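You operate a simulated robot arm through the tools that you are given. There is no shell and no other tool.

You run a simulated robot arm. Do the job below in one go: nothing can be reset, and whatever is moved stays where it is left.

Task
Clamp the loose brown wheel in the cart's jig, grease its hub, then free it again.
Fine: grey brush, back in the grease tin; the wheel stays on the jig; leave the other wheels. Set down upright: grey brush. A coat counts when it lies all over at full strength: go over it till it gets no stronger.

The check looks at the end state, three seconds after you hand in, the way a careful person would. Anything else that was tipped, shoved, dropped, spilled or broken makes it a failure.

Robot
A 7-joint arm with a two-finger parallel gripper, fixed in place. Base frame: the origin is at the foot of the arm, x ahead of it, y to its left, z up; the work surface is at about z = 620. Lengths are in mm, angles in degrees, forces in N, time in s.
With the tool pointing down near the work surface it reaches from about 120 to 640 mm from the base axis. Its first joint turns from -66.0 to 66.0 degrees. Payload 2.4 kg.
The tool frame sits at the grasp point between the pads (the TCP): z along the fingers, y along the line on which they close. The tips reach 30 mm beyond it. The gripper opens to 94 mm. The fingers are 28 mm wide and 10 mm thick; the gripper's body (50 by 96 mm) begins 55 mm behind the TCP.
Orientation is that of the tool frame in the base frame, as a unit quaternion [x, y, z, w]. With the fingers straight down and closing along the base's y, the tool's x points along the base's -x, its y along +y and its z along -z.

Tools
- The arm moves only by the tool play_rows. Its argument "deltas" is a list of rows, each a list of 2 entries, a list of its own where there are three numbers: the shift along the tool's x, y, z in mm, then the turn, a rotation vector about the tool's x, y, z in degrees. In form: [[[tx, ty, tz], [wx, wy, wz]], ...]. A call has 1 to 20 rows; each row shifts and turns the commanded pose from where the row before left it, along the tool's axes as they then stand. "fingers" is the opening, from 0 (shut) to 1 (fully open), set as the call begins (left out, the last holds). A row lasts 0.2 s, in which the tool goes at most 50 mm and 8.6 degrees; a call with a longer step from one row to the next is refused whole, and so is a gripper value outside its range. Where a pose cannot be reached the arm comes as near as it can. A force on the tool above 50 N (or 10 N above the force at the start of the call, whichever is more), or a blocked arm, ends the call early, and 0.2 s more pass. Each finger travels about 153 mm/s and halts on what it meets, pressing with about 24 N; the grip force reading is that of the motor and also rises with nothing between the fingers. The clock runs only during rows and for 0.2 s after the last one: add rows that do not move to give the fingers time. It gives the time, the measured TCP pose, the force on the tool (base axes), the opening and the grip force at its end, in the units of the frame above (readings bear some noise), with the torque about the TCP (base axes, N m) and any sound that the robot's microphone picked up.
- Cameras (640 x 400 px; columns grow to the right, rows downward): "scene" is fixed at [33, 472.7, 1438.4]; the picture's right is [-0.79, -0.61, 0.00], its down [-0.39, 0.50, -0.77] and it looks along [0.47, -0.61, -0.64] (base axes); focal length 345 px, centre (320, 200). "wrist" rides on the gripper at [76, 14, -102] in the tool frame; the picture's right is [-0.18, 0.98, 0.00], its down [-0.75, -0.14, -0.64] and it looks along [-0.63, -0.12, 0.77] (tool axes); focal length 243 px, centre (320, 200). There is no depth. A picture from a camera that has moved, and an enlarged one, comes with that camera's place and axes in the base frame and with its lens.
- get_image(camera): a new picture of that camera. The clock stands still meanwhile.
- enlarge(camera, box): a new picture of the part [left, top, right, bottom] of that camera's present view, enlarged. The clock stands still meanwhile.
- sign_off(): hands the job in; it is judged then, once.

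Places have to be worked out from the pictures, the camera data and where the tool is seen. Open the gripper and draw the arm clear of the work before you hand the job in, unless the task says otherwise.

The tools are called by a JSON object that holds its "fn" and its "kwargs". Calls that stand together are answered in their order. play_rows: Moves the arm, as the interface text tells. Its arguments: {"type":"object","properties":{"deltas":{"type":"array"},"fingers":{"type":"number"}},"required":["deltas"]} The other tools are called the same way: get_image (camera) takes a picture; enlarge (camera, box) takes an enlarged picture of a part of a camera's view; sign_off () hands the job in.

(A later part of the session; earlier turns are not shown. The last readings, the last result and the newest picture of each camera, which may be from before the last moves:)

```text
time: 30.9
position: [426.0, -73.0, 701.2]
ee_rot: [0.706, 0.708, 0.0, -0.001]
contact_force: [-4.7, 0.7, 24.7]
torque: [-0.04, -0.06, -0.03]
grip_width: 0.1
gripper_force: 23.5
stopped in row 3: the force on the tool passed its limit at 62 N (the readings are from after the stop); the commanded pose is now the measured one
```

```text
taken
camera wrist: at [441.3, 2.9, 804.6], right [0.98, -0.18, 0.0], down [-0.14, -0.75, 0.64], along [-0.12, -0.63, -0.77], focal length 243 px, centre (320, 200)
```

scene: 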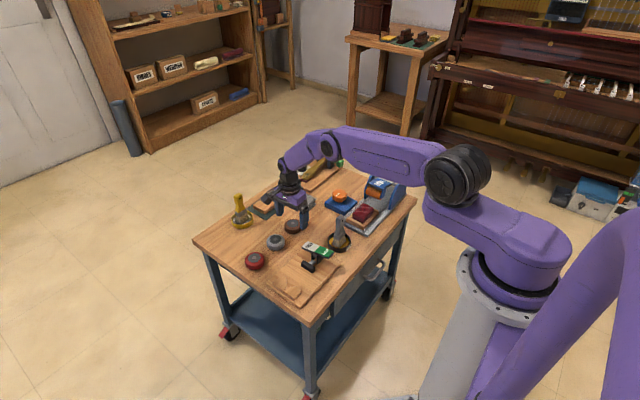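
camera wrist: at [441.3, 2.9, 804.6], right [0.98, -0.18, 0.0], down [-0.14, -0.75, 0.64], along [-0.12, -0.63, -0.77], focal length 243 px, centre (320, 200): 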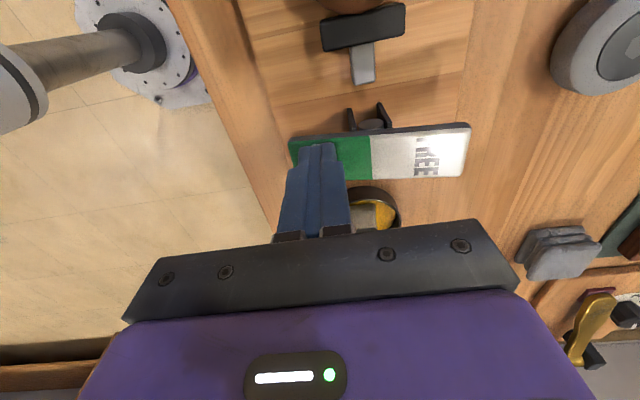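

The force peaked at 62 N with the tip at about 671. I look at the lever tilt, the pad and the wheel before deciding whether it has latched.

{"fn": "enlarge", "kwargs": {"camera": "scene", "box": [270, 210, 360, 300]}}

{"fn": "enlarge", "kwargs": {"camera": "wrist", "box": [260, 0, 480, 200]}}

```text
4.44 times, centred on (315, 255) of scene
camera zoom: at [32.5, 472.8, 1438.4], right [-0.79, -0.61, 0.0], down [-0.39, 0.5, -0.77], along [0.47, -0.61, -0.64], focal length 1535 px, centre (342, -44)
```

zoom: 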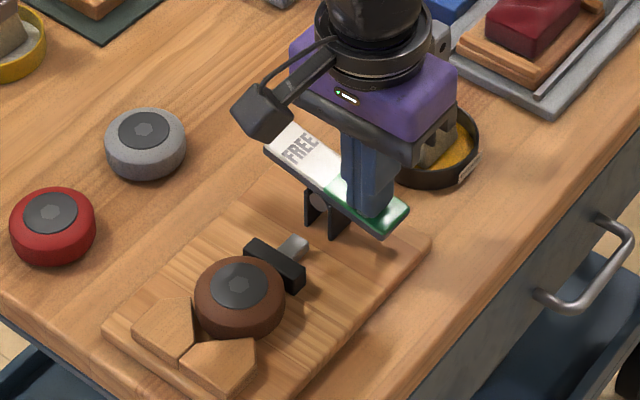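

```text
2.00 times, centred on (370, 100) of wrist
camera zoom: at [441.3, 2.9, 804.6], right [0.98, -0.18, 0.0], down [-0.14, -0.75, 0.64], along [-0.12, -0.63, -0.77], focal length 485 px, centre (220, 400)
```

zoom: 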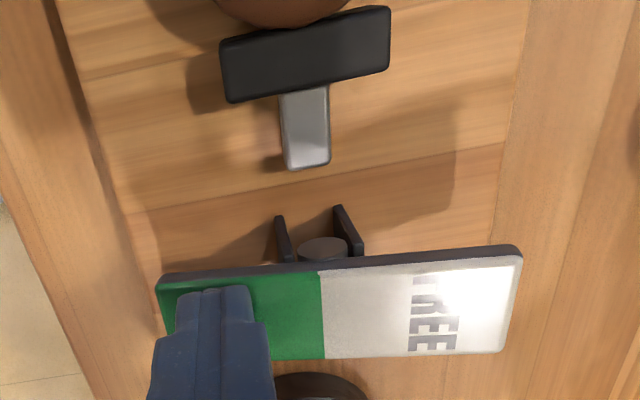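

The plate now tilts CLAMP-down, and the pad has pushed the wheel into the V. I raise the tool to see if the lever stays there.

{"fn": "play_rows", "kwargs": {"deltas": [[[0, 0, -3], [0, 0, 0]], [[0, 0, -12], [0, 0, 0]], [[0, 0, -25], [0, 0, 0]], [[30, 10, -30], [0, 0, 0]], [[40, 10, -20], [0, 0, 0]], [[0, 0, 0], [0, 0, 0]]]}}

{"fn": "get_image", "kwargs": {"camera": "wrist"}}

{"fn": "enlarge", "kwargs": {"camera": "wrist", "box": [220, 0, 440, 200]}}

{"fn": "enlarge", "kwargs": {"camera": "scene", "box": [270, 210, 360, 300]}}

```text
time: 32.3
position: [445.4, -6.1, 792.8]
ee_rot: [0.707, 0.708, -0.001, -0.001]
contact_force: [0.7, 0.5, 0.0]
torque: [-0.03, 0.01, 0.01]
grip_width: 0.0
gripper_force: 23.8
```

```text
taken
camera wrist: at [461.1, 71.9, 895.4], right [0.98, -0.18, 0.0], down [-0.14, -0.75, 0.64], along [-0.12, -0.63, -0.77], focal length 243 px, centre (320, 200)
```

wrist: 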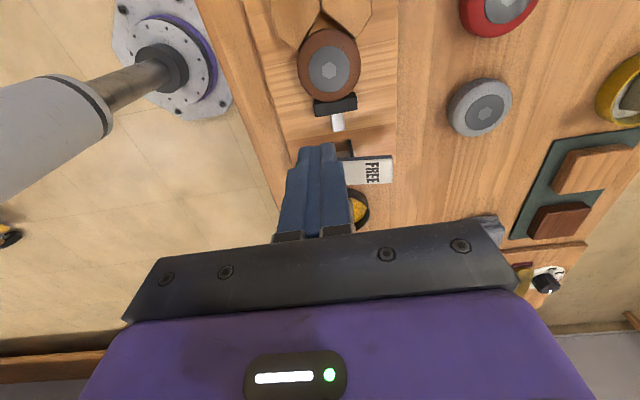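

```text
2.00 times, centred on (330, 100) of wrist
camera zoom: at [461.1, 71.9, 895.4], right [0.98, -0.18, 0.0], down [-0.14, -0.75, 0.64], along [-0.12, -0.63, -0.77], focal length 485 px, centre (300, 400)
```

zoom: 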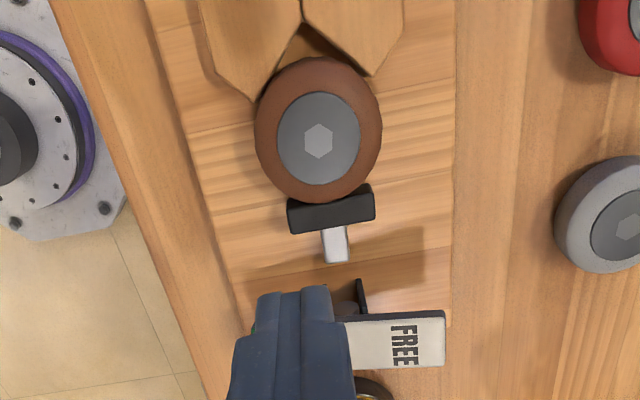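

```text
4.44 times, centred on (315, 255) of scene
camera zoom: at [33.0, 472.7, 1438.4], right [-0.79, -0.61, 0.0], down [-0.39, 0.5, -0.77], along [0.47, -0.61, -0.64], focal length 1535 px, centre (342, -44)
```

zoom: 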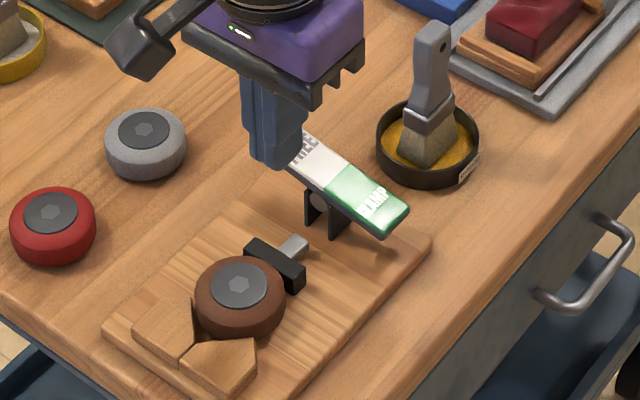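

The lever stays CLAMP-down, the wheel is seated in the V at about (460, 23), and the pad is against it. I open the gripper and move above the grey brush to inspect its handle.

{"fn": "play_rows", "kwargs": {"deltas": [[[-20, 0, -20], [0, 0, 0]], [[-40, 0.5, -18], [0, 0, 0]], [[-40, 0.5, 0], [0, 0, 0]], [[-40, 0.5, 0], [0, 0, 0]], [[-20, 0.5, 0], [0, 0, 0]], [[0, 0, 0], [0, 0, 0]]], "fingers": 1}}

{"fn": "get_image", "kwargs": {"camera": "wrist"}}

{"fn": "enlarge", "kwargs": {"camera": "wrist", "box": [250, 40, 390, 220]}}

{"fn": "enlarge", "kwargs": {"camera": "scene", "box": [300, 190, 380, 270]}}

```text
time: 33.7
position: [448.5, -165.5, 826.7]
ee_rot: [0.707, 0.707, -0.001, -0.001]
contact_force: [0.3, -0.1, -0.3]
torque: [0.05, 0.0, -0.01]
grip_width: 94.2
gripper_force: 0.1
```

```text
taken
camera wrist: at [463.0, -89.0, 929.5], right [0.98, -0.18, 0.0], down [-0.14, -0.75, 0.64], along [-0.12, -0.63, -0.77], focal length 243 px, centre (320, 200)
```

wrist: 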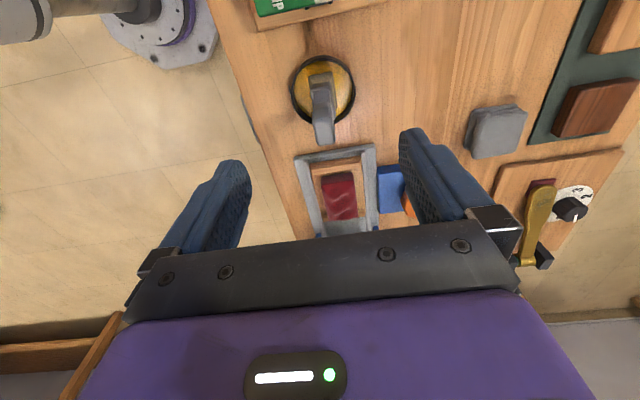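

```text
2.22 times, centred on (320, 130) of wrist
camera zoom: at [463.0, -89.0, 929.5], right [0.98, -0.18, 0.0], down [-0.14, -0.75, 0.64], along [-0.12, -0.63, -0.77], focal length 539 px, centre (320, 356)
```

zoom: 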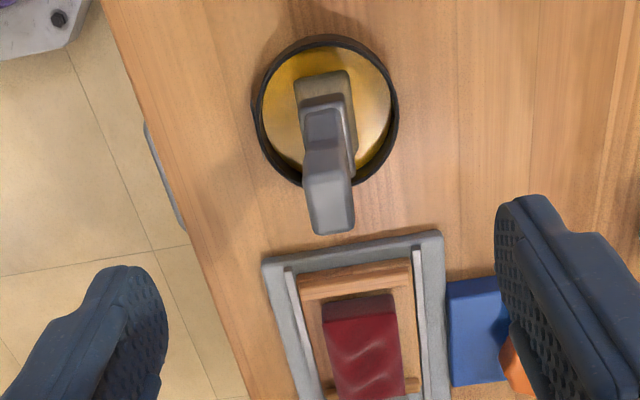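

```text
5.00 times, centred on (340, 230) of scene
camera zoom: at [33.0, 472.7, 1438.4], right [-0.79, -0.61, 0.0], down [-0.39, 0.5, -0.77], along [0.47, -0.61, -0.64], focal length 1727 px, centre (220, 50)
```

zoom: 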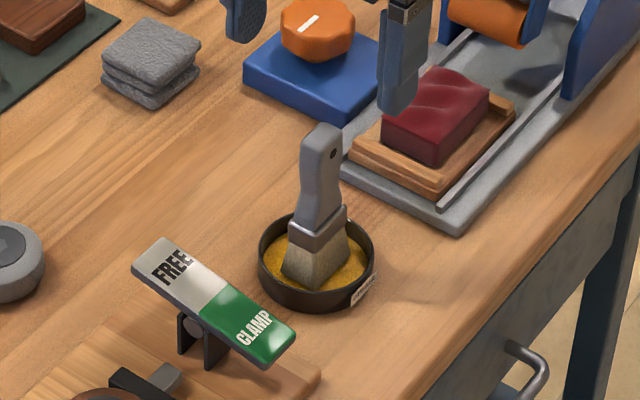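

The handle's top looks to be at about (451, -169, 747), with the thin side along x and the hole in the -x face. I lower to just above it and check the alignment again.

{"fn": "play_rows", "kwargs": {"deltas": [[[-3.5, 2.5, 12], [0, 0, 0]], [[0, 0, 22], [0, 0, 0]], [[0, 0, 0], [0, 0, 0]]]}}

{"fn": "get_image", "kwargs": {"camera": "wrist"}}

{"fn": "enlarge", "kwargs": {"camera": "wrist", "box": [240, 60, 400, 220]}}

{"fn": "enlarge", "kwargs": {"camera": "scene", "box": [300, 170, 380, 270]}}

```text
time: 34.5
position: [450.0, -166.1, 794.2]
ee_rot: [0.706, 0.708, 0.0, 0.0]
contact_force: [0.1, 0.2, -0.5]
torque: [0.02, -0.01, -0.02]
grip_width: 93.9
gripper_force: 0.2
```

```text
taken
camera wrist: at [464.6, -90.0, 896.6], right [0.98, -0.18, 0.0], down [-0.14, -0.75, 0.64], along [-0.12, -0.63, -0.77], focal length 243 px, centre (320, 200)
```

wrist: 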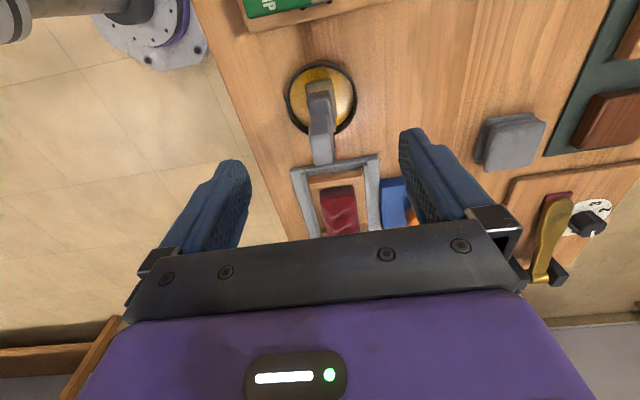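

```text
2.50 times, centred on (320, 140) of wrist
camera zoom: at [464.6, -90.0, 896.6], right [0.98, -0.18, 0.0], down [-0.14, -0.75, 0.64], along [-0.12, -0.63, -0.77], focal length 606 px, centre (320, 350)
```

zoom: 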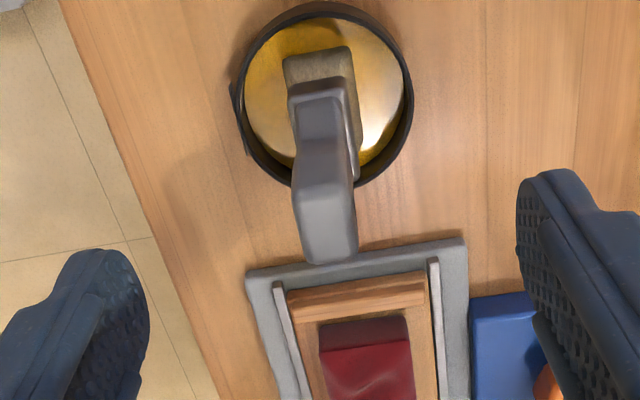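

```text
4.00 times, centred on (340, 220) of scene
camera zoom: at [33.0, 472.7, 1438.4], right [-0.79, -0.61, 0.0], down [-0.39, 0.5, -0.77], along [0.47, -0.61, -0.64], focal length 1381 px, centre (240, 120)
```

zoom: 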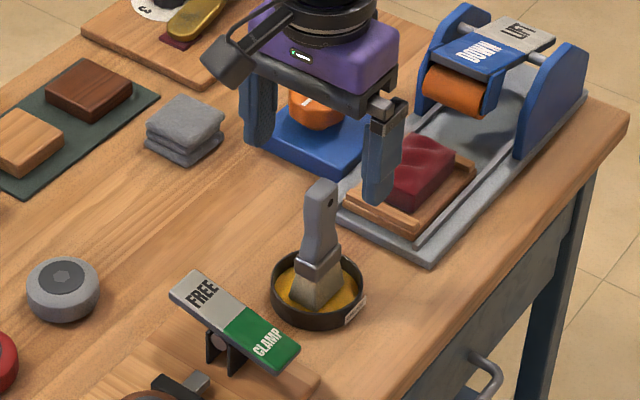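

The handle is centred near (452.5, -169), about 15 mm thick along x. I align with it and descend so that the pads surround the handle, with the TCP at z≈722.

{"fn": "play_rows", "kwargs": {"deltas": [[[-2.9, 2.5, 0], [0, 0, 0]], [[0, 0, 24], [0, 0, 0]], [[0, 0, 24], [0, 0, 0]], [[0, 0, 24], [0, 0, 0]], [[0, 0, 0], [0, 0, 0]]]}}

{"fn": "get_image", "kwargs": {"camera": "wrist"}}

{"fn": "enlarge", "kwargs": {"camera": "scene", "box": [290, 170, 380, 270]}}

```text
time: 35.7
position: [453.5, -173.5, 720.8]
ee_rot: [0.708, 0.707, -0.001, -0.001]
contact_force: [-1.0, 0.4, 0.2]
torque: [-0.03, -0.01, 0.0]
grip_width: 93.9
gripper_force: 0.1
```

```text
taken
camera wrist: at [468.0, -95.8, 823.4], right [0.98, -0.18, 0.0], down [-0.14, -0.75, 0.64], along [-0.12, -0.63, -0.77], focal length 243 px, centre (320, 200)
```

wrist: 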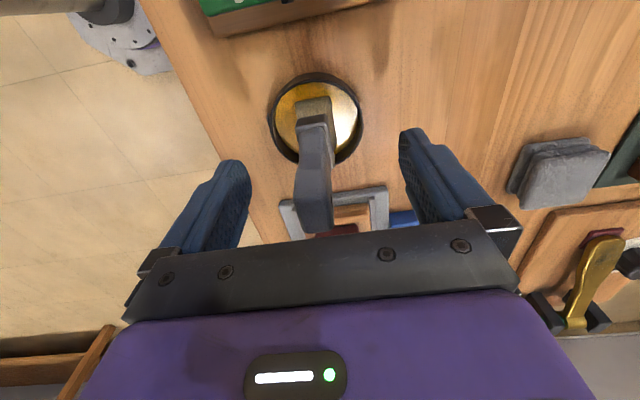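

```text
4.00 times, centred on (335, 220) of scene
camera zoom: at [33.0, 472.7, 1438.4], right [-0.79, -0.61, 0.0], down [-0.39, 0.5, -0.77], along [0.47, -0.61, -0.64], focal length 1381 px, centre (260, 120)
```

zoom: 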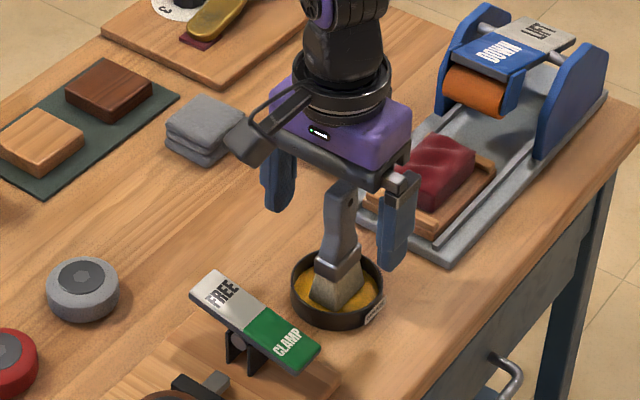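

The handle seems about 3 mm to the -x side of the tool's centre. I enlarge to measure before closing.

{"fn": "enlarge", "kwargs": {"camera": "wrist", "box": [250, 60, 390, 240]}}

```text
2.22 times, centred on (320, 150) of wrist
camera zoom: at [468.0, -95.8, 823.4], right [0.98, -0.18, 0.0], down [-0.14, -0.75, 0.64], along [-0.12, -0.63, -0.77], focal length 539 px, centre (320, 311)
```

zoom: 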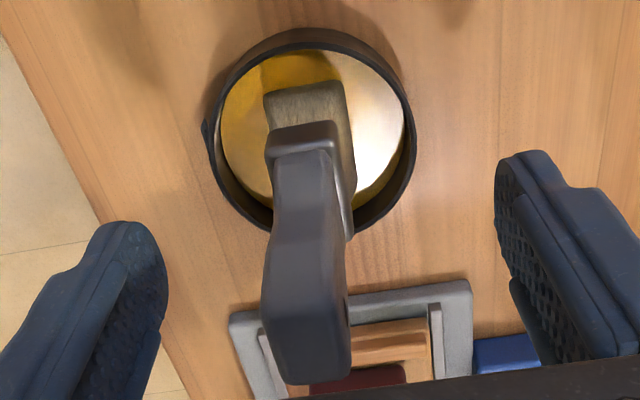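

The handle is centred in x to within 1 mm, and y is about 3 mm off. I shift 2.5 mm and close on the handle.

{"fn": "play_rows", "kwargs": {"deltas": [[[2.5, 0, 0], [0, 0, 0]], [[0, 0, 0], [0, 0, 0]]], "fingers": 0.3}}

{"fn": "get_image", "kwargs": {"camera": "wrist"}}

```text
time: 36.3
position: [454.6, -168.4, 721.3]
ee_rot: [0.707, 0.707, -0.001, 0.0]
contact_force: [0.3, -0.1, -0.5]
torque: [0.03, 0.03, 0.0]
grip_width: 28.6
gripper_force: 0.4
```

```text
taken
camera wrist: at [468.9, -91.9, 824.2], right [0.98, -0.18, 0.0], down [-0.14, -0.75, 0.64], along [-0.12, -0.63, -0.77], focal length 243 px, centre (320, 200)
```

wrist: 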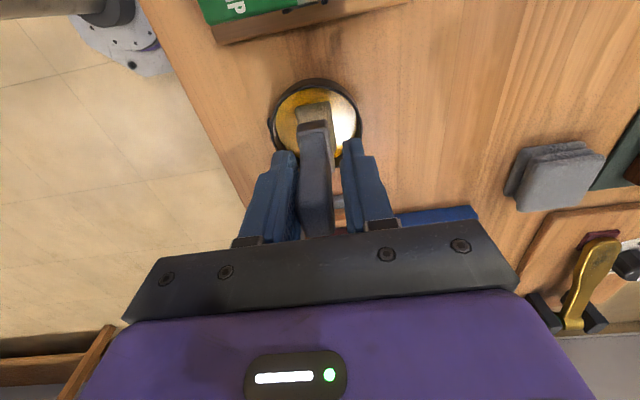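

The handle stands nearer to the -x finger. I shift 2.5 mm towards -x and then close fully.

{"fn": "play_rows", "kwargs": {"deltas": [[[0, -2.5, 0], [0, 0, 0]], [[0, 0, 0], [0, 0, 0]]], "fingers": 0.24}}

{"fn": "enlarge", "kwargs": {"camera": "wrist", "box": [230, 60, 410, 250]}}

```text
time: 36.9
position: [450.8, -169.5, 721.4]
ee_rot: [0.707, 0.707, 0.0, 0.0]
contact_force: [-0.8, 0.0, 0.3]
torque: [0.01, 0.02, -0.01]
grip_width: 22.6
gripper_force: 0.0
```

```text
2.11 times, centred on (320, 155) of wrist
camera zoom: at [466.2, -92.4, 824.5], right [0.98, -0.18, 0.0], down [-0.14, -0.75, 0.64], along [-0.12, -0.63, -0.77], focal length 511 px, centre (320, 295)
```

zoom: 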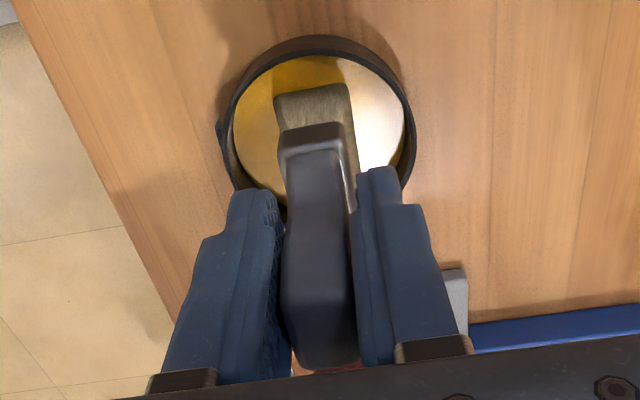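

Well centred now. I close the fingers on the handle.

{"fn": "play_rows", "kwargs": {"deltas": [[[0, 0, 0], [0, 0, 0]], [[0, 0, 0], [0, 0, 0]], [[0, 0, 0], [0, 0, 0]]], "fingers": 0}}

{"fn": "enlarge", "kwargs": {"camera": "scene", "box": [290, 170, 380, 270]}}

```text
time: 37.7
position: [452.0, -170.0, 721.3]
ee_rot: [0.707, 0.707, -0.001, -0.001]
contact_force: [0.5, -0.1, 0.2]
torque: [0.03, 0.01, 0.0]
grip_width: 20.6
gripper_force: 24.1
```

```text
4.00 times, centred on (335, 220) of scene
camera zoom: at [33.0, 472.7, 1438.4], right [-0.79, -0.61, 0.0], down [-0.39, 0.5, -0.77], along [0.47, -0.61, -0.64], focal length 1381 px, centre (260, 120)
```

zoom: 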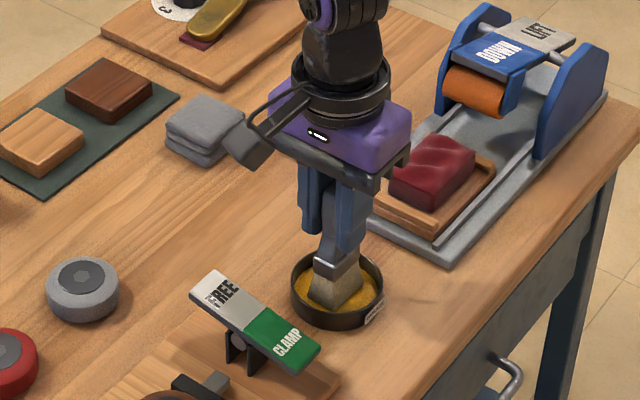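

The brush is held at 20.6 mm, at pose (452, -170, 721), which I will use for its return. I lift it straight out of the tin.

{"fn": "play_rows", "kwargs": {"deltas": [[[0, 0, -4], [0, 0, 0]], [[0, 0, -8], [0, 0, 0]], [[0, 0, -12], [0, 0, 0]], [[0, 0, -20], [0, 0, 0]], [[0, 0, -20], [0, 0, 0]], [[0, 0, -20], [0, 0, 0]], [[0, 0, -20], [0, 0, 0]], [[0, 0, 0], [0, 0, 0]]]}}

{"fn": "get_image", "kwargs": {"camera": "wrist"}}

{"fn": "enlarge", "kwargs": {"camera": "scene", "box": [280, 140, 390, 270]}}

```text
time: 39.5
position: [451.8, -167.2, 824.5]
ee_rot: [0.708, 0.707, -0.001, -0.001]
contact_force: [0.6, -0.1, -1.2]
torque: [-0.03, 0.04, -0.05]
grip_width: 20.5
gripper_force: 23.9
```

```text
taken
camera wrist: at [466.6, -90.1, 929.0], right [0.98, -0.18, 0.0], down [-0.14, -0.75, 0.64], along [-0.12, -0.63, -0.77], focal length 243 px, centre (320, 200)
```

wrist: 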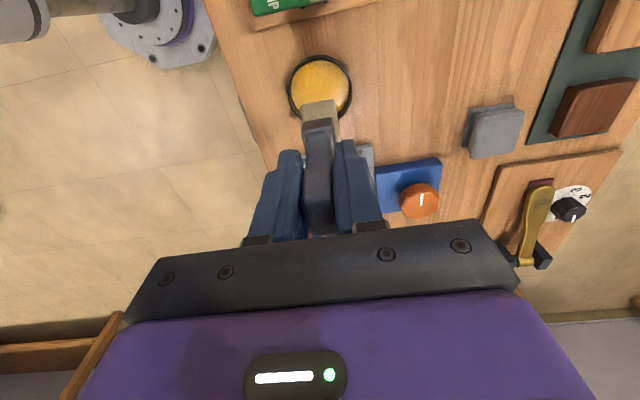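

```text
3.08 times, centred on (335, 205) of scene
camera zoom: at [33.0, 472.7, 1438.4], right [-0.79, -0.61, 0.0], down [-0.39, 0.5, -0.77], along [0.47, -0.61, -0.64], focal length 1063 px, centre (274, 185)
```

zoom: 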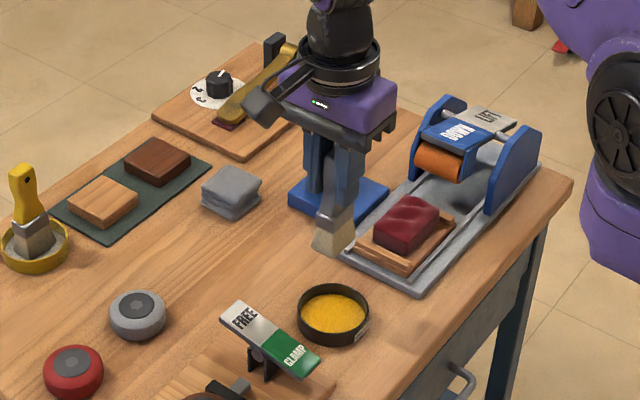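

The brush is out and hangs straight. I check whether the bristles carry grease.

{"fn": "enlarge", "kwargs": {"camera": "scene", "box": [320, 190, 350, 230]}}

{"fn": "enlarge", "kwargs": {"camera": "wrist", "box": [270, 40, 370, 160]}}

```text
10.00 times, centred on (335, 210) of scene
camera zoom: at [33.0, 472.7, 1438.4], right [-0.79, -0.61, 0.0], down [-0.39, 0.5, -0.77], along [0.47, -0.61, -0.64], focal length 3453 px, centre (170, 100)
```

zoom: 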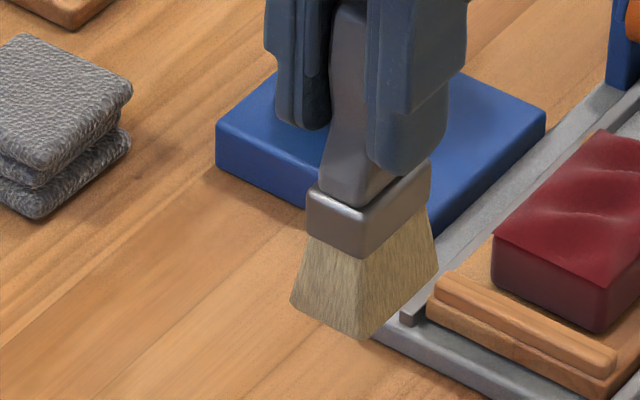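

```text
3.33 times, centred on (320, 100) of wrist
camera zoom: at [466.6, -90.1, 929.0], right [0.98, -0.18, 0.0], down [-0.14, -0.75, 0.64], along [-0.12, -0.63, -0.77], focal length 809 px, centre (320, 533)
```

zoom: 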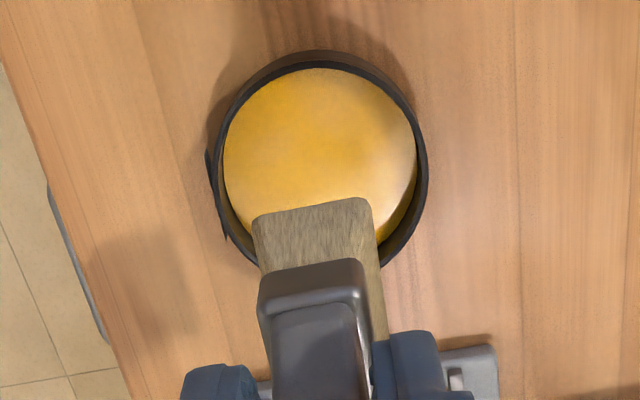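

The bristles measure about 28 × 39 mm at the bottom, roughly 95 mm below the TCP. I carry the brush over the hub at (460, 23), keeping well above the lever.

{"fn": "play_rows", "kwargs": {"deltas": [[[16, 0.7, 0], [0, 0, 0]], [[32, 1.3, 0], [0, 0, 0]], [[32, 1.3, 0], [0, 0, 0]], [[32, 1.3, 0], [0, 0, 0]], [[32, 1.3, 0], [0, 0, 0]], [[32, 1.3, 0], [0, 0, 0]], [[16, 0.8, 0], [0, 0, 0]], [[0, 0, 0], [0, 0, 0]]]}}

{"fn": "get_image", "kwargs": {"camera": "wrist"}}

{"fn": "enlarge", "kwargs": {"camera": "scene", "box": [260, 180, 370, 310]}}

```text
time: 41.3
position: [460.4, 24.2, 828.1]
ee_rot: [0.707, 0.707, -0.001, -0.001]
contact_force: [1.0, -0.2, -0.8]
torque: [0.03, 0.0, 0.01]
grip_width: 20.6
gripper_force: 23.9
```

```text
taken
camera wrist: at [474.3, 101.2, 931.8], right [0.98, -0.18, 0.0], down [-0.14, -0.75, 0.64], along [-0.12, -0.63, -0.77], focal length 243 px, centre (320, 200)
```

wrist: 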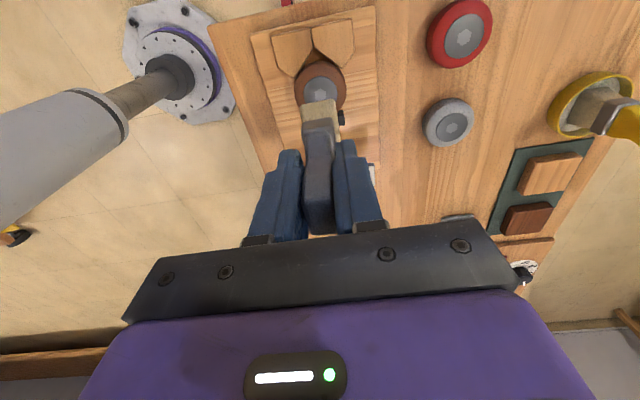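

```text
3.08 times, centred on (315, 245) of scene
camera zoom: at [33.0, 472.7, 1438.4], right [-0.79, -0.61, 0.0], down [-0.39, 0.5, -0.77], along [0.47, -0.61, -0.64], focal length 1063 px, centre (335, 62)
```

zoom: 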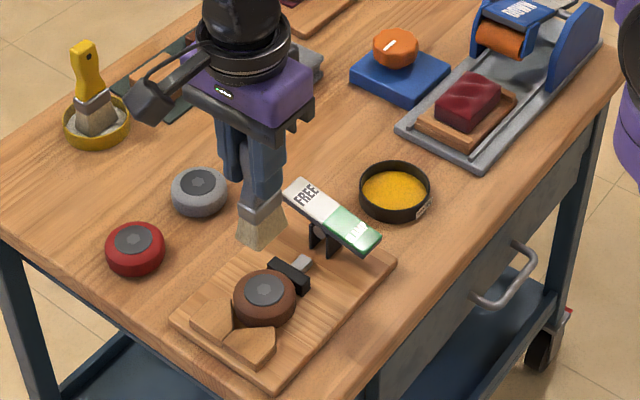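

The brush is over the wheel. I descend to about 10 mm above the expected contact, then feel for the hub.

{"fn": "play_rows", "kwargs": {"deltas": [[[0, 0, 15], [0, 0, 0]], [[0, 0, 20], [0, 0, 0]], [[0, 0, 15], [0, 0, 0]], [[0, 0, 10], [0, 0, 0]], [[0, 0, 3], [0, 0, 0]], [[0, 0, 0], [0, 0, 0]]]}}

{"fn": "get_image", "kwargs": {"camera": "wrist"}}

{"fn": "enlarge", "kwargs": {"camera": "scene", "box": [270, 210, 350, 300]}}

```text
time: 42.7
position: [457.4, 25.1, 763.7]
ee_rot: [0.707, 0.707, 0.001, 0.0]
contact_force: [-0.9, -0.6, -0.7]
torque: [-0.01, 0.02, 0.01]
grip_width: 20.7
gripper_force: 23.9
```

```text
taken
camera wrist: at [472.7, 101.4, 866.9], right [0.98, -0.18, 0.0], down [-0.14, -0.75, 0.64], along [-0.12, -0.63, -0.77], focal length 243 px, centre (320, 200)
```

wrist: 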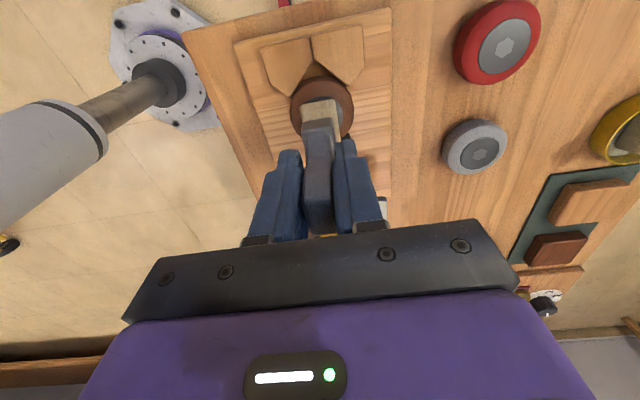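

```text
4.44 times, centred on (310, 255) of scene
camera zoom: at [33.0, 472.7, 1438.4], right [-0.79, -0.61, 0.0], down [-0.39, 0.5, -0.77], along [0.47, -0.61, -0.64], focal length 1535 px, centre (364, -44)
```

zoom: 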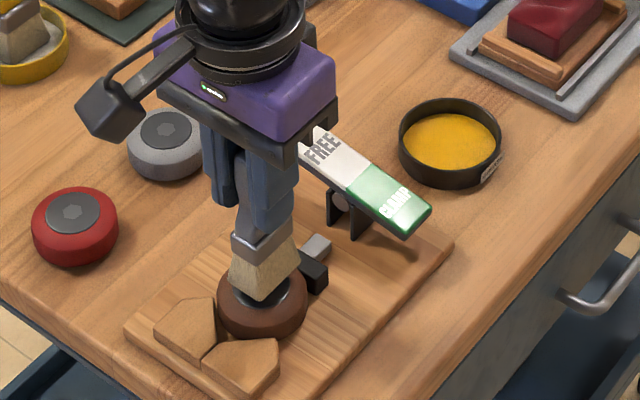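

The bristles are just above the hub. I step down 2 mm at a time until I feel contact.

{"fn": "play_rows", "kwargs": {"deltas": [[[0, 0, 2], [0, 0, 0]], [[0, 0, 2], [0, 0, 0]], [[0, 0, 2], [0, 0, 0]], [[0, 0, 0], [0, 0, 0]]]}}

```text
time: 43.7
position: [458.8, 23.0, 757.4]
ee_rot: [0.707, 0.707, -0.001, -0.001]
contact_force: [-0.9, -0.5, -0.4]
torque: [0.03, 0.0, -0.01]
grip_width: 20.3
gripper_force: 24.0
```

No contact yet at z≈758. I continue in 1.5 mm steps.

{"fn": "play_rows", "kwargs": {"deltas": [[[0, 0, 1.5], [0, 0, 0]], [[0, 0, 1.5], [0, 0, 0]], [[0, 0, 0], [0, 0, 0]]]}}

{"fn": "enlarge", "kwargs": {"camera": "scene", "box": [275, 240, 335, 290]}}

```text
time: 44.5
position: [460.3, 23.8, 754.2]
ee_rot: [0.706, 0.708, -0.001, 0.0]
contact_force: [-0.5, -0.2, -1.1]
torque: [0.01, -0.02, 0.01]
grip_width: 20.6
gripper_force: 24.0
```

```text
8.00 times, centred on (305, 265) of scene
camera zoom: at [33.0, 472.7, 1438.4], right [-0.79, -0.61, 0.0], down [-0.39, 0.5, -0.77], along [0.47, -0.61, -0.64], focal length 2763 px, centre (440, -320)
```

zoom: 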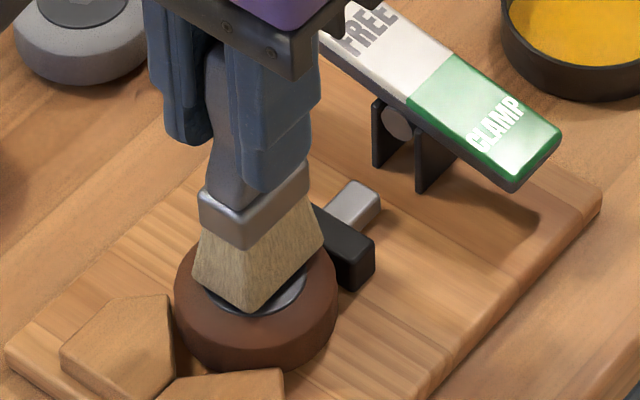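

The bristles appear almost on the hub. I continue in 1 mm steps.

{"fn": "play_rows", "kwargs": {"deltas": [[[0, 0, 1], [0, 0, 0]], [[0, 0, 1], [0, 0, 0]], [[0, 0, 1], [0, 0, 0]], [[0, 0, 0], [0, 0, 0]]]}}

```text
time: 45.5
position: [459.3, 24.4, 751.4]
ee_rot: [0.707, 0.707, 0.0, 0.0]
contact_force: [-0.6, -1.6, 22.5]
torque: [-0.29, 0.1, 0.02]
grip_width: 20.8
gripper_force: 24.3
```

Contact at z≈751.5 with 22 N. I back off 0.8 mm and stroke gently to and fro over the hub in x and y.

{"fn": "play_rows", "kwargs": {"deltas": [[[0, 0, -0.8], [0, 0, 0]], [[0, 5, 0], [0, 0, 0]], [[0, 4, 0], [0, 0, 0]], [[0, -5, 0], [0, 0, 0]], [[0, -6, 0], [0, 0, 0]], [[0, -6, 0], [0, 0, 0]], [[3, 4, 0], [0, 0, 0]], [[0, 6, 0], [0, 0, 0]], [[0, 6, 0], [0, 0, 0]], [[-3, -5, 0], [0, 0, 0]], [[-3, -6, 0], [0, 0, 0]], [[0, -5, 0], [0, 0, 0]], [[0, 6, 0], [0, 0, 0]], [[0, 6, 0], [0, 0, 0]], [[3, -4, 0], [0, 0, 0]], [[0, 0, 0], [0, 0, 0]]]}}

{"fn": "enlarge", "kwargs": {"camera": "scene", "box": [275, 240, 335, 290]}}

```text
time: 48.9
position: [458.6, 23.8, 753.4]
ee_rot: [0.708, 0.707, 0.0, -0.001]
contact_force: [-0.8, 0.4, -0.7]
torque: [0.01, 0.01, 0.01]
grip_width: 20.7
gripper_force: 24.4
```

```text
8.00 times, centred on (305, 265) of scene
camera zoom: at [33.0, 472.7, 1438.4], right [-0.79, -0.61, 0.0], down [-0.39, 0.5, -0.77], along [0.47, -0.61, -0.64], focal length 2763 px, centre (440, -320)
```

zoom: 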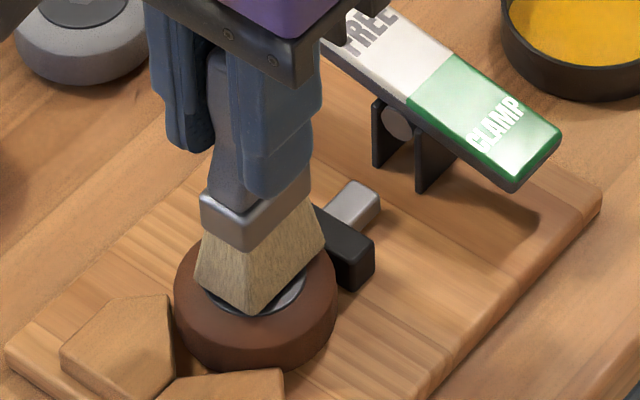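

The force fell to zero after backing off, so those strokes barely touched. I lift to inspect the hub for any grease.

{"fn": "play_rows", "kwargs": {"deltas": [[[0, 0, -15], [0, 0, 0]], [[0, 0, -25], [0, 0, 0]], [[0, 0, -20], [0, 0, 0]], [[0, 0, 0], [0, 0, 0]]]}}

{"fn": "enlarge", "kwargs": {"camera": "scene", "box": [275, 230, 345, 290]}}

{"fn": "enlarge", "kwargs": {"camera": "wrist", "box": [270, 40, 370, 130]}}

```text
time: 49.9
position: [458.8, 23.4, 813.3]
ee_rot: [0.706, 0.708, 0.0, 0.001]
contact_force: [0.2, 0.2, -0.6]
torque: [-0.02, 0.02, -0.01]
grip_width: 20.5
gripper_force: 24.1
```

```text
6.67 times, centred on (310, 260) of scene
camera zoom: at [33.0, 472.7, 1438.4], right [-0.79, -0.61, 0.0], down [-0.39, 0.5, -0.77], along [0.47, -0.61, -0.64], focal length 2302 px, centre (387, -200)
```

zoom: 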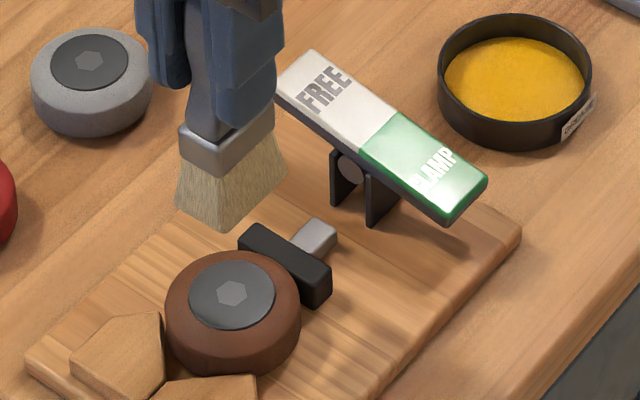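

```text
4.44 times, centred on (320, 85) of wrist
camera zoom: at [474.0, 100.5, 916.4], right [0.98, -0.18, 0.0], down [-0.14, -0.75, 0.64], along [-0.12, -0.63, -0.77], focal length 1078 px, centre (320, 711)
```

zoom: 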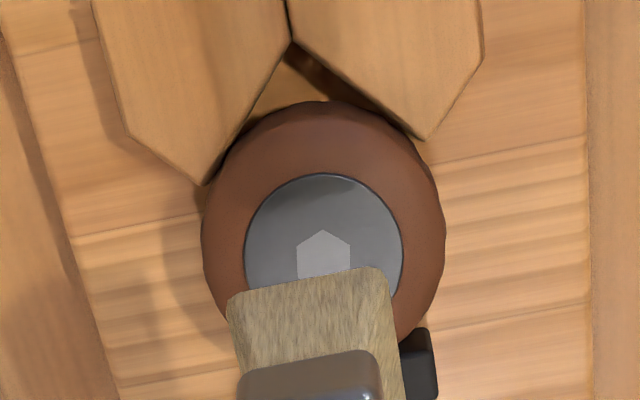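

The hub is still bare, so the brush carries no grease yet and must be dipped. The wheel is seated firmly in the V. I go back over the tin.

{"fn": "play_rows", "kwargs": {"deltas": [[[0, 0, -15], [0, 0, 0]], [[-16, -0.7, 0], [0, 0, 0]], [[-32, -1.3, 0], [0, 0, 0]], [[-32, -1.3, 0], [0, 0, 0]], [[-32, -1.3, 0], [0, 0, 0]], [[-32, -1.3, 0], [0, 0, 0]], [[-32, -1.3, 0], [0, 0, 0]], [[-16, -0.8, 0], [0, 0, 0]], [[0, 0, 20], [0, 0, 0]], [[0, 0, 25], [0, 0, 0]], [[0, 0, 20], [0, 0, 0]], [[0, 0, 0], [0, 0, 0]]]}}

{"fn": "enlarge", "kwargs": {"camera": "wrist", "box": [260, 40, 380, 160]}}

{"fn": "enlarge", "kwargs": {"camera": "scene", "box": [310, 190, 370, 260]}}

```text
time: 52.5
position: [451.5, -166.9, 762.2]
ee_rot: [0.707, 0.707, 0.0, 0.0]
contact_force: [0.6, 0.0, -0.6]
torque: [-0.02, 0.01, 0.0]
grip_width: 20.4
gripper_force: 24.0
```

```text
3.33 times, centred on (320, 100) of wrist
camera zoom: at [465.7, -90.5, 864.8], right [0.98, -0.18, 0.0], down [-0.14, -0.75, 0.64], along [-0.12, -0.63, -0.77], focal length 809 px, centre (320, 533)
```

zoom: 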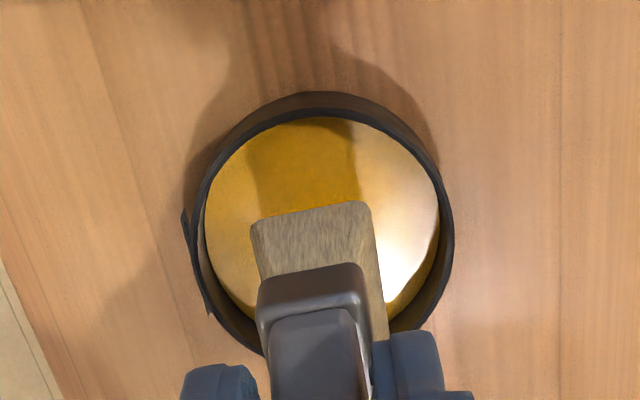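

```text
5.71 times, centred on (340, 225) of scene
camera zoom: at [33.0, 472.7, 1438.4], right [-0.79, -0.61, 0.0], down [-0.39, 0.5, -0.77], along [0.47, -0.61, -0.64], focal length 1973 px, centre (206, 57)
```

zoom: 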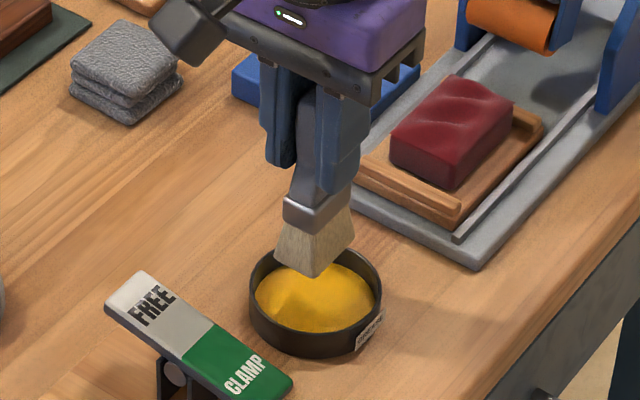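

The brush hangs over the tin, well inside the rim. I lower it to the earlier resting height in decreasing steps.

{"fn": "play_rows", "kwargs": {"deltas": [[[0, 0, 15], [0, 0, 0]], [[0, 0, 12], [0, 0, 0]], [[0, 0, 6], [0, 0, 0]], [[0, 0, 3], [0, 0, 0]], [[0, 0, 1.5], [0, 0, 0]], [[0, 0, 0], [0, 0, 0]]]}}

```text
time: 53.9
position: [450.8, -166.5, 723.7]
ee_rot: [0.707, 0.707, 0.0, -0.001]
contact_force: [-1.2, -0.1, -0.8]
torque: [0.0, 0.02, 0.02]
grip_width: 20.3
gripper_force: 23.9
```

No resistance yet at z≈723.7. I go on in 1 mm steps until the bristles press lightly.

{"fn": "play_rows", "kwargs": {"deltas": [[[0, 0, 1], [0, 0, 0]], [[0, 0, 1], [0, 0, 0]], [[0, 0, 1], [0, 0, 0]], [[0, 0, 0], [0, 0, 0]]]}}

{"fn": "enlarge", "kwargs": {"camera": "scene", "box": [310, 190, 370, 260]}}

```text
time: 54.9
position: [450.6, -168.0, 722.5]
ee_rot: [0.707, 0.707, 0.0, 0.0]
contact_force: [0.0, 0.1, -1.7]
torque: [0.02, 0.0, 0.0]
grip_width: 20.4
gripper_force: 24.4
```

```text
5.71 times, centred on (340, 225) of scene
camera zoom: at [33.0, 472.7, 1438.4], right [-0.79, -0.61, 0.0], down [-0.39, 0.5, -0.77], along [0.47, -0.61, -0.64], focal length 1973 px, centre (206, 57)
```

zoom: 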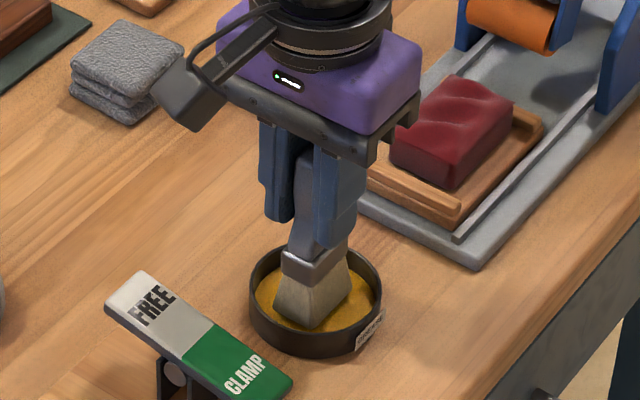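

The bristles are in the grease, as they stood at first. I press about 1–2 mm more to wet them properly.

{"fn": "play_rows", "kwargs": {"deltas": [[[0, 0, 0.7], [0, 0, 0]], [[0, 0, 0.7], [0, 0, 0]], [[0, 0, 0], [0, 0, 0]]]}}

```text
time: 55.7
position: [450.4, -168.7, 720.2]
ee_rot: [0.707, 0.707, 0.001, 0.0]
contact_force: [0.2, 0.1, -0.3]
torque: [0.03, 0.0, -0.01]
grip_width: 20.6
gripper_force: 24.1
```

{"fn": "play_rows", "kwargs": {"deltas": [[[0, 0, 0.7], [0, 0, 0]], [[0, 0, 0.7], [0, 0, 0]], [[0, 0, 0], [0, 0, 0]]]}}

```text
time: 56.5
position: [452.4, -168.1, 719.2]
ee_rot: [0.707, 0.707, -0.001, -0.001]
contact_force: [-0.5, 0.0, -0.6]
torque: [0.0, -0.03, 0.0]
grip_width: 20.9
gripper_force: 24.0
```

Still no resistance at z≈719; the brush probably slid up a few mm in the grip when it pressed on the hub. I continue down in small steps until there is light contact.

{"fn": "play_rows", "kwargs": {"deltas": [[[0, 0, 0.7], [0, 0, 0]], [[0, 0, 0.7], [0, 0, 0]], [[0, 0, 0.7], [0, 0, 0]], [[0, 0, 0], [0, 0, 0]]]}}

{"fn": "enlarge", "kwargs": {"camera": "scene", "box": [310, 190, 370, 260]}}

```text
time: 57.5
position: [450.6, -170.2, 716.5]
ee_rot: [0.707, 0.707, 0.0, 0.002]
contact_force: [-0.3, 2.5, 23.7]
torque: [-0.35, 0.05, 0.02]
grip_width: 20.6
gripper_force: 23.7
```

```text
5.71 times, centred on (340, 225) of scene
camera zoom: at [32.6, 472.9, 1438.4], right [-0.79, -0.61, 0.0], down [-0.39, 0.5, -0.77], along [0.47, -0.61, -0.64], focal length 1973 px, centre (206, 57)
```

zoom: 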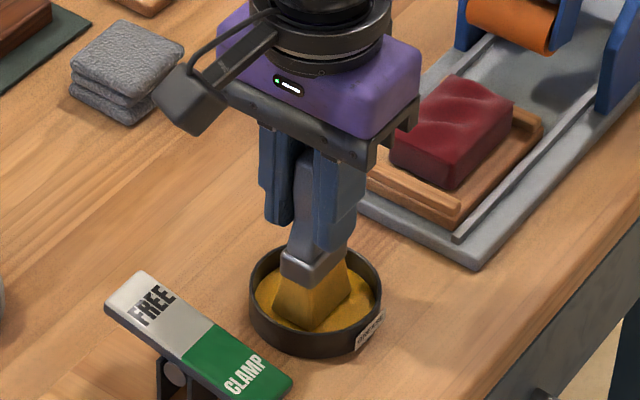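

The bristles have turned amber, so the brush is loaded. I lift it out and carry it back over the hub.

{"fn": "play_rows", "kwargs": {"deltas": [[[0, 0, -1], [0, 0, 0]], [[0, 0, -5], [0, 0, 0]], [[0, 0, -8], [0, 0, 0]], [[0, 0, -16], [0, 0, 0]], [[0, 0, -20], [0, 0, 0]], [[0, 0, -20], [0, 0, 0]], [[0, 0, -20], [0, 0, 0]], [[0, 0, -20], [0, 0, 0]], [[16, 0.7, 0], [0, 0, 0]], [[32, 1.3, 0], [0, 0, 0]], [[32, 1.3, 0], [0, 0, 0]], [[32, 1.3, 0], [0, 0, 0]], [[32, 1.3, 0], [0, 0, 0]], [[32, 1.3, 0], [0, 0, 0]], [[16, 0.8, 0], [0, 0, 0]], [[0, 0, 0], [0, 0, 0]]]}}

{"fn": "enlarge", "kwargs": {"camera": "scene", "box": [270, 190, 370, 290]}}

{"fn": "get_image", "kwargs": {"camera": "wrist"}}

```text
time: 60.9
position: [458.3, 26.1, 825.6]
ee_rot: [0.707, 0.707, -0.001, -0.002]
contact_force: [1.0, -0.1, -0.6]
torque: [0.03, -0.01, -0.03]
grip_width: 20.4
gripper_force: 23.9
```

```text
4.00 times, centred on (320, 240) of scene
camera zoom: at [33.0, 472.7, 1438.4], right [-0.79, -0.61, 0.0], down [-0.39, 0.5, -0.77], along [0.47, -0.61, -0.64], focal length 1381 px, centre (320, 40)
```

zoom: 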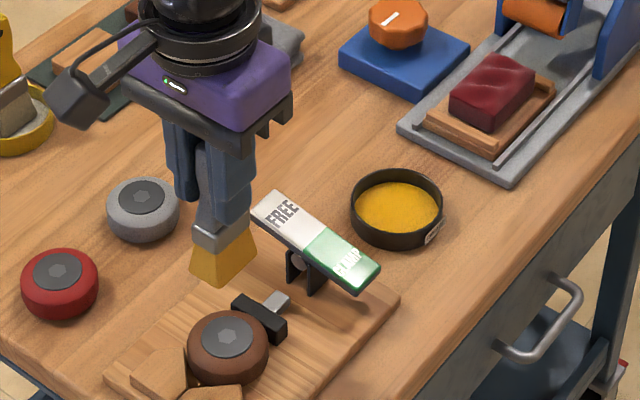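

```text
taken
camera wrist: at [473.7, 102.5, 928.8], right [0.98, -0.18, 0.0], down [-0.14, -0.75, 0.64], along [-0.12, -0.63, -0.77], focal length 243 px, centre (320, 200)
```

wrist: 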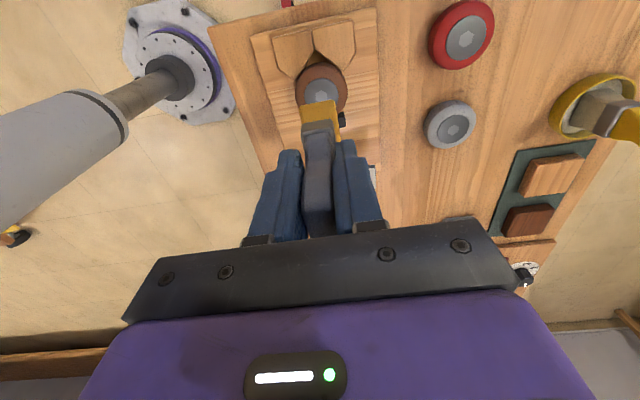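

The brush is loaded and over the hub. I lower it to just above the contact height found before.

{"fn": "play_rows", "kwargs": {"deltas": [[[0, 0, 15], [0, 0, 0]], [[0, 0, 20], [0, 0, 0]], [[0, 0, 20], [0, 0, 0]], [[0, 0, 12], [0, 0, 0]], [[0, 0, 5], [0, 0, 0]], [[0, 0, 2], [0, 0, 0]], [[0, 0, 0], [0, 0, 0]]]}}

{"fn": "play_rows", "kwargs": {"deltas": [[[0, 0, 0.7], [0, 0, 0]], [[0, 0, 0.7], [0, 0, 0]], [[0, 0, 0], [0, 0, 0]]]}}

```text
time: 62.5
position: [459.2, 25.4, 752.3]
ee_rot: [0.707, 0.707, 0.001, 0.001]
contact_force: [-0.7, -0.3, -2.4]
torque: [0.01, 0.03, -0.03]
grip_width: 20.7
gripper_force: 23.8
```

```text
time: 63.3
position: [459.3, 24.4, 751.3]
ee_rot: [0.708, 0.707, -0.001, 0.0]
contact_force: [0.3, 0.1, -1.1]
torque: [-0.04, -0.02, 0.01]
grip_width: 20.6
gripper_force: 23.7
```

No contact yet at z≈751. I continue with 0.7 mm steps.

{"fn": "play_rows", "kwargs": {"deltas": [[[0, 0, 0.7], [0, 0, 0]], [[0, 0, 0.7], [0, 0, 0]], [[0, 0, 0], [0, 0, 0]]]}}

{"fn": "enlarge", "kwargs": {"camera": "scene", "box": [275, 240, 335, 290]}}

```text
time: 64.1
position: [460.2, 23.0, 750.1]
ee_rot: [0.707, 0.708, 0.001, 0.001]
contact_force: [-1.3, -0.2, 23.5]
torque: [-0.07, 0.14, -0.03]
grip_width: 20.6
gripper_force: 24.3
```

```text
8.00 times, centred on (305, 265) of scene
camera zoom: at [32.6, 472.7, 1438.5], right [-0.79, -0.61, 0.0], down [-0.39, 0.5, -0.77], along [0.47, -0.61, -0.64], focal length 2763 px, centre (440, -320)
```

zoom: 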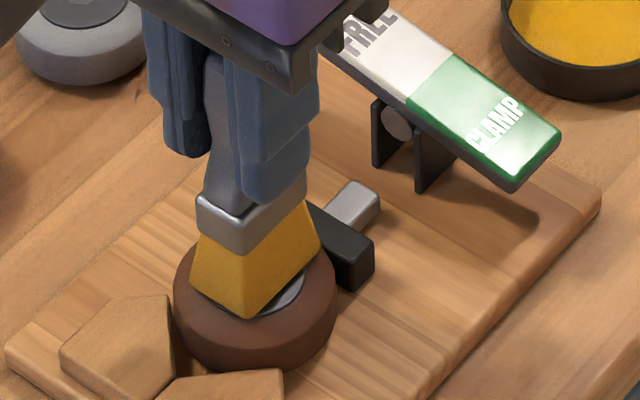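

Contact with 23 N. I stroke across the hub in x with small y offsets, keeping this pressure.

{"fn": "play_rows", "kwargs": {"deltas": [[[0, -3, 0], [0, 0, 0]], [[0, -3, 0], [0, 0, 0]], [[0, -3, 0], [0, 0, 0]], [[0, 3, 0], [0, 0, 0]], [[0, 3, 0], [0, 0, 0]], [[0, 3, 0], [0, 0, 0]], [[0, 3, 0], [0, 0, 0]], [[0, 3, 0], [0, 0, 0]], [[0, 3, 0], [0, 0, 0]], [[0, -3, 0], [0, 0, 0]], [[0, -3, 0], [0, 0, 0]], [[0, -3, 0], [0, 0, 0]], [[0, 0, 0], [0, 0, 0]]]}}

{"fn": "enlarge", "kwargs": {"camera": "scene", "box": [275, 240, 335, 290]}}

```text
time: 66.9
position: [459.6, 23.7, 748.9]
ee_rot: [0.707, 0.707, -0.001, -0.001]
contact_force: [-0.7, -0.2, -0.9]
torque: [0.0, 0.03, -0.01]
grip_width: 20.4
gripper_force: 24.2
```

```text
8.00 times, centred on (305, 265) of scene
camera zoom: at [33.0, 472.7, 1438.4], right [-0.79, -0.61, 0.0], down [-0.39, 0.5, -0.77], along [0.47, -0.61, -0.64], focal length 2763 px, centre (440, -320)
```

zoom: 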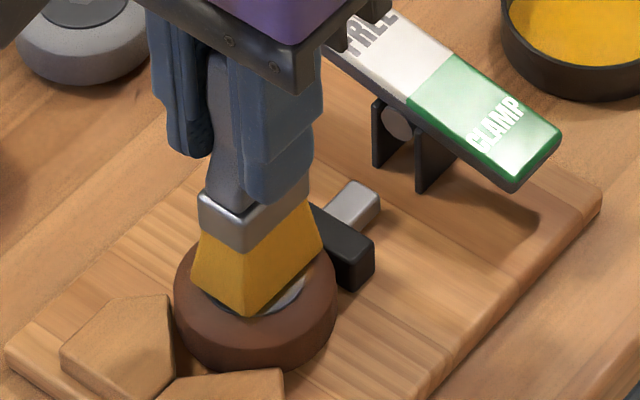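

The force went back to zero, so the brush slid a little in the grip while stroking. I lift to look at the coat.

{"fn": "play_rows", "kwargs": {"deltas": [[[0, 0, -10], [0, 0, 0]], [[0, 0, -25], [0, 0, 0]], [[0, 0, -20], [0, 0, 0]], [[0, 0, 0], [0, 0, 0]]]}}

{"fn": "enlarge", "kwargs": {"camera": "scene", "box": [275, 230, 345, 290]}}

{"fn": "enlarge", "kwargs": {"camera": "wrist", "box": [270, 40, 370, 130]}}

```text
time: 67.9
position: [459.5, 24.5, 804.7]
ee_rot: [0.707, 0.707, 0.0, -0.001]
contact_force: [-0.3, -0.2, -1.2]
torque: [-0.02, 0.0, 0.02]
grip_width: 20.7
gripper_force: 24.0
```

```text
6.67 times, centred on (310, 260) of scene
camera zoom: at [33.0, 472.7, 1438.4], right [-0.79, -0.61, 0.0], down [-0.39, 0.5, -0.77], along [0.47, -0.61, -0.64], focal length 2302 px, centre (387, -200)
```

zoom: 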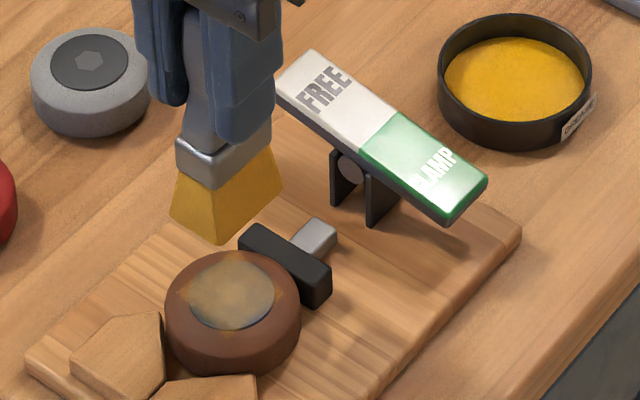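

```text
4.44 times, centred on (320, 85) of wrist
camera zoom: at [473.9, 101.7, 908.0], right [0.98, -0.18, 0.0], down [-0.14, -0.75, 0.64], along [-0.12, -0.63, -0.77], focal length 1078 px, centre (320, 711)
```

zoom: 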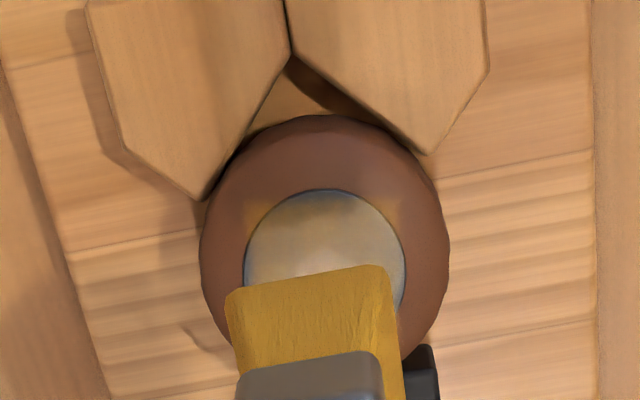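

The hub has a thin, partial coat, so contact works and more passes are needed. I go down again and use short strokes that stay over the hub, with slight extra pressure as I go.

{"fn": "play_rows", "kwargs": {"deltas": [[[0, 0, 20], [0, 0, 0]], [[0, 0, 20], [0, 0, 0]], [[0, 0, 10], [0, 0, 0]], [[0, 0, 4], [0, 0, 0]], [[0, 0, 0.7], [0, 0, 0]], [[0, 0, 0], [0, 0, 0]]]}}

{"fn": "play_rows", "kwargs": {"deltas": [[[0, 0, 0.5], [0, 0, 0]], [[0, 0, 0.5], [0, 0, 0]], [[0, 0, 0], [0, 0, 0]]]}}

```text
time: 69.3
position: [459.7, 24.2, 749.7]
ee_rot: [0.707, 0.707, 0.0, -0.001]
contact_force: [-0.6, -0.1, -0.9]
torque: [0.04, -0.01, -0.05]
grip_width: 20.9
gripper_force: 24.1
```

```text
time: 70.1
position: [459.7, 24.2, 749.2]
ee_rot: [0.707, 0.708, 0.0, 0.0]
contact_force: [0.1, 0.4, -0.9]
torque: [0.04, 0.02, 0.01]
grip_width: 20.8
gripper_force: 23.7
```

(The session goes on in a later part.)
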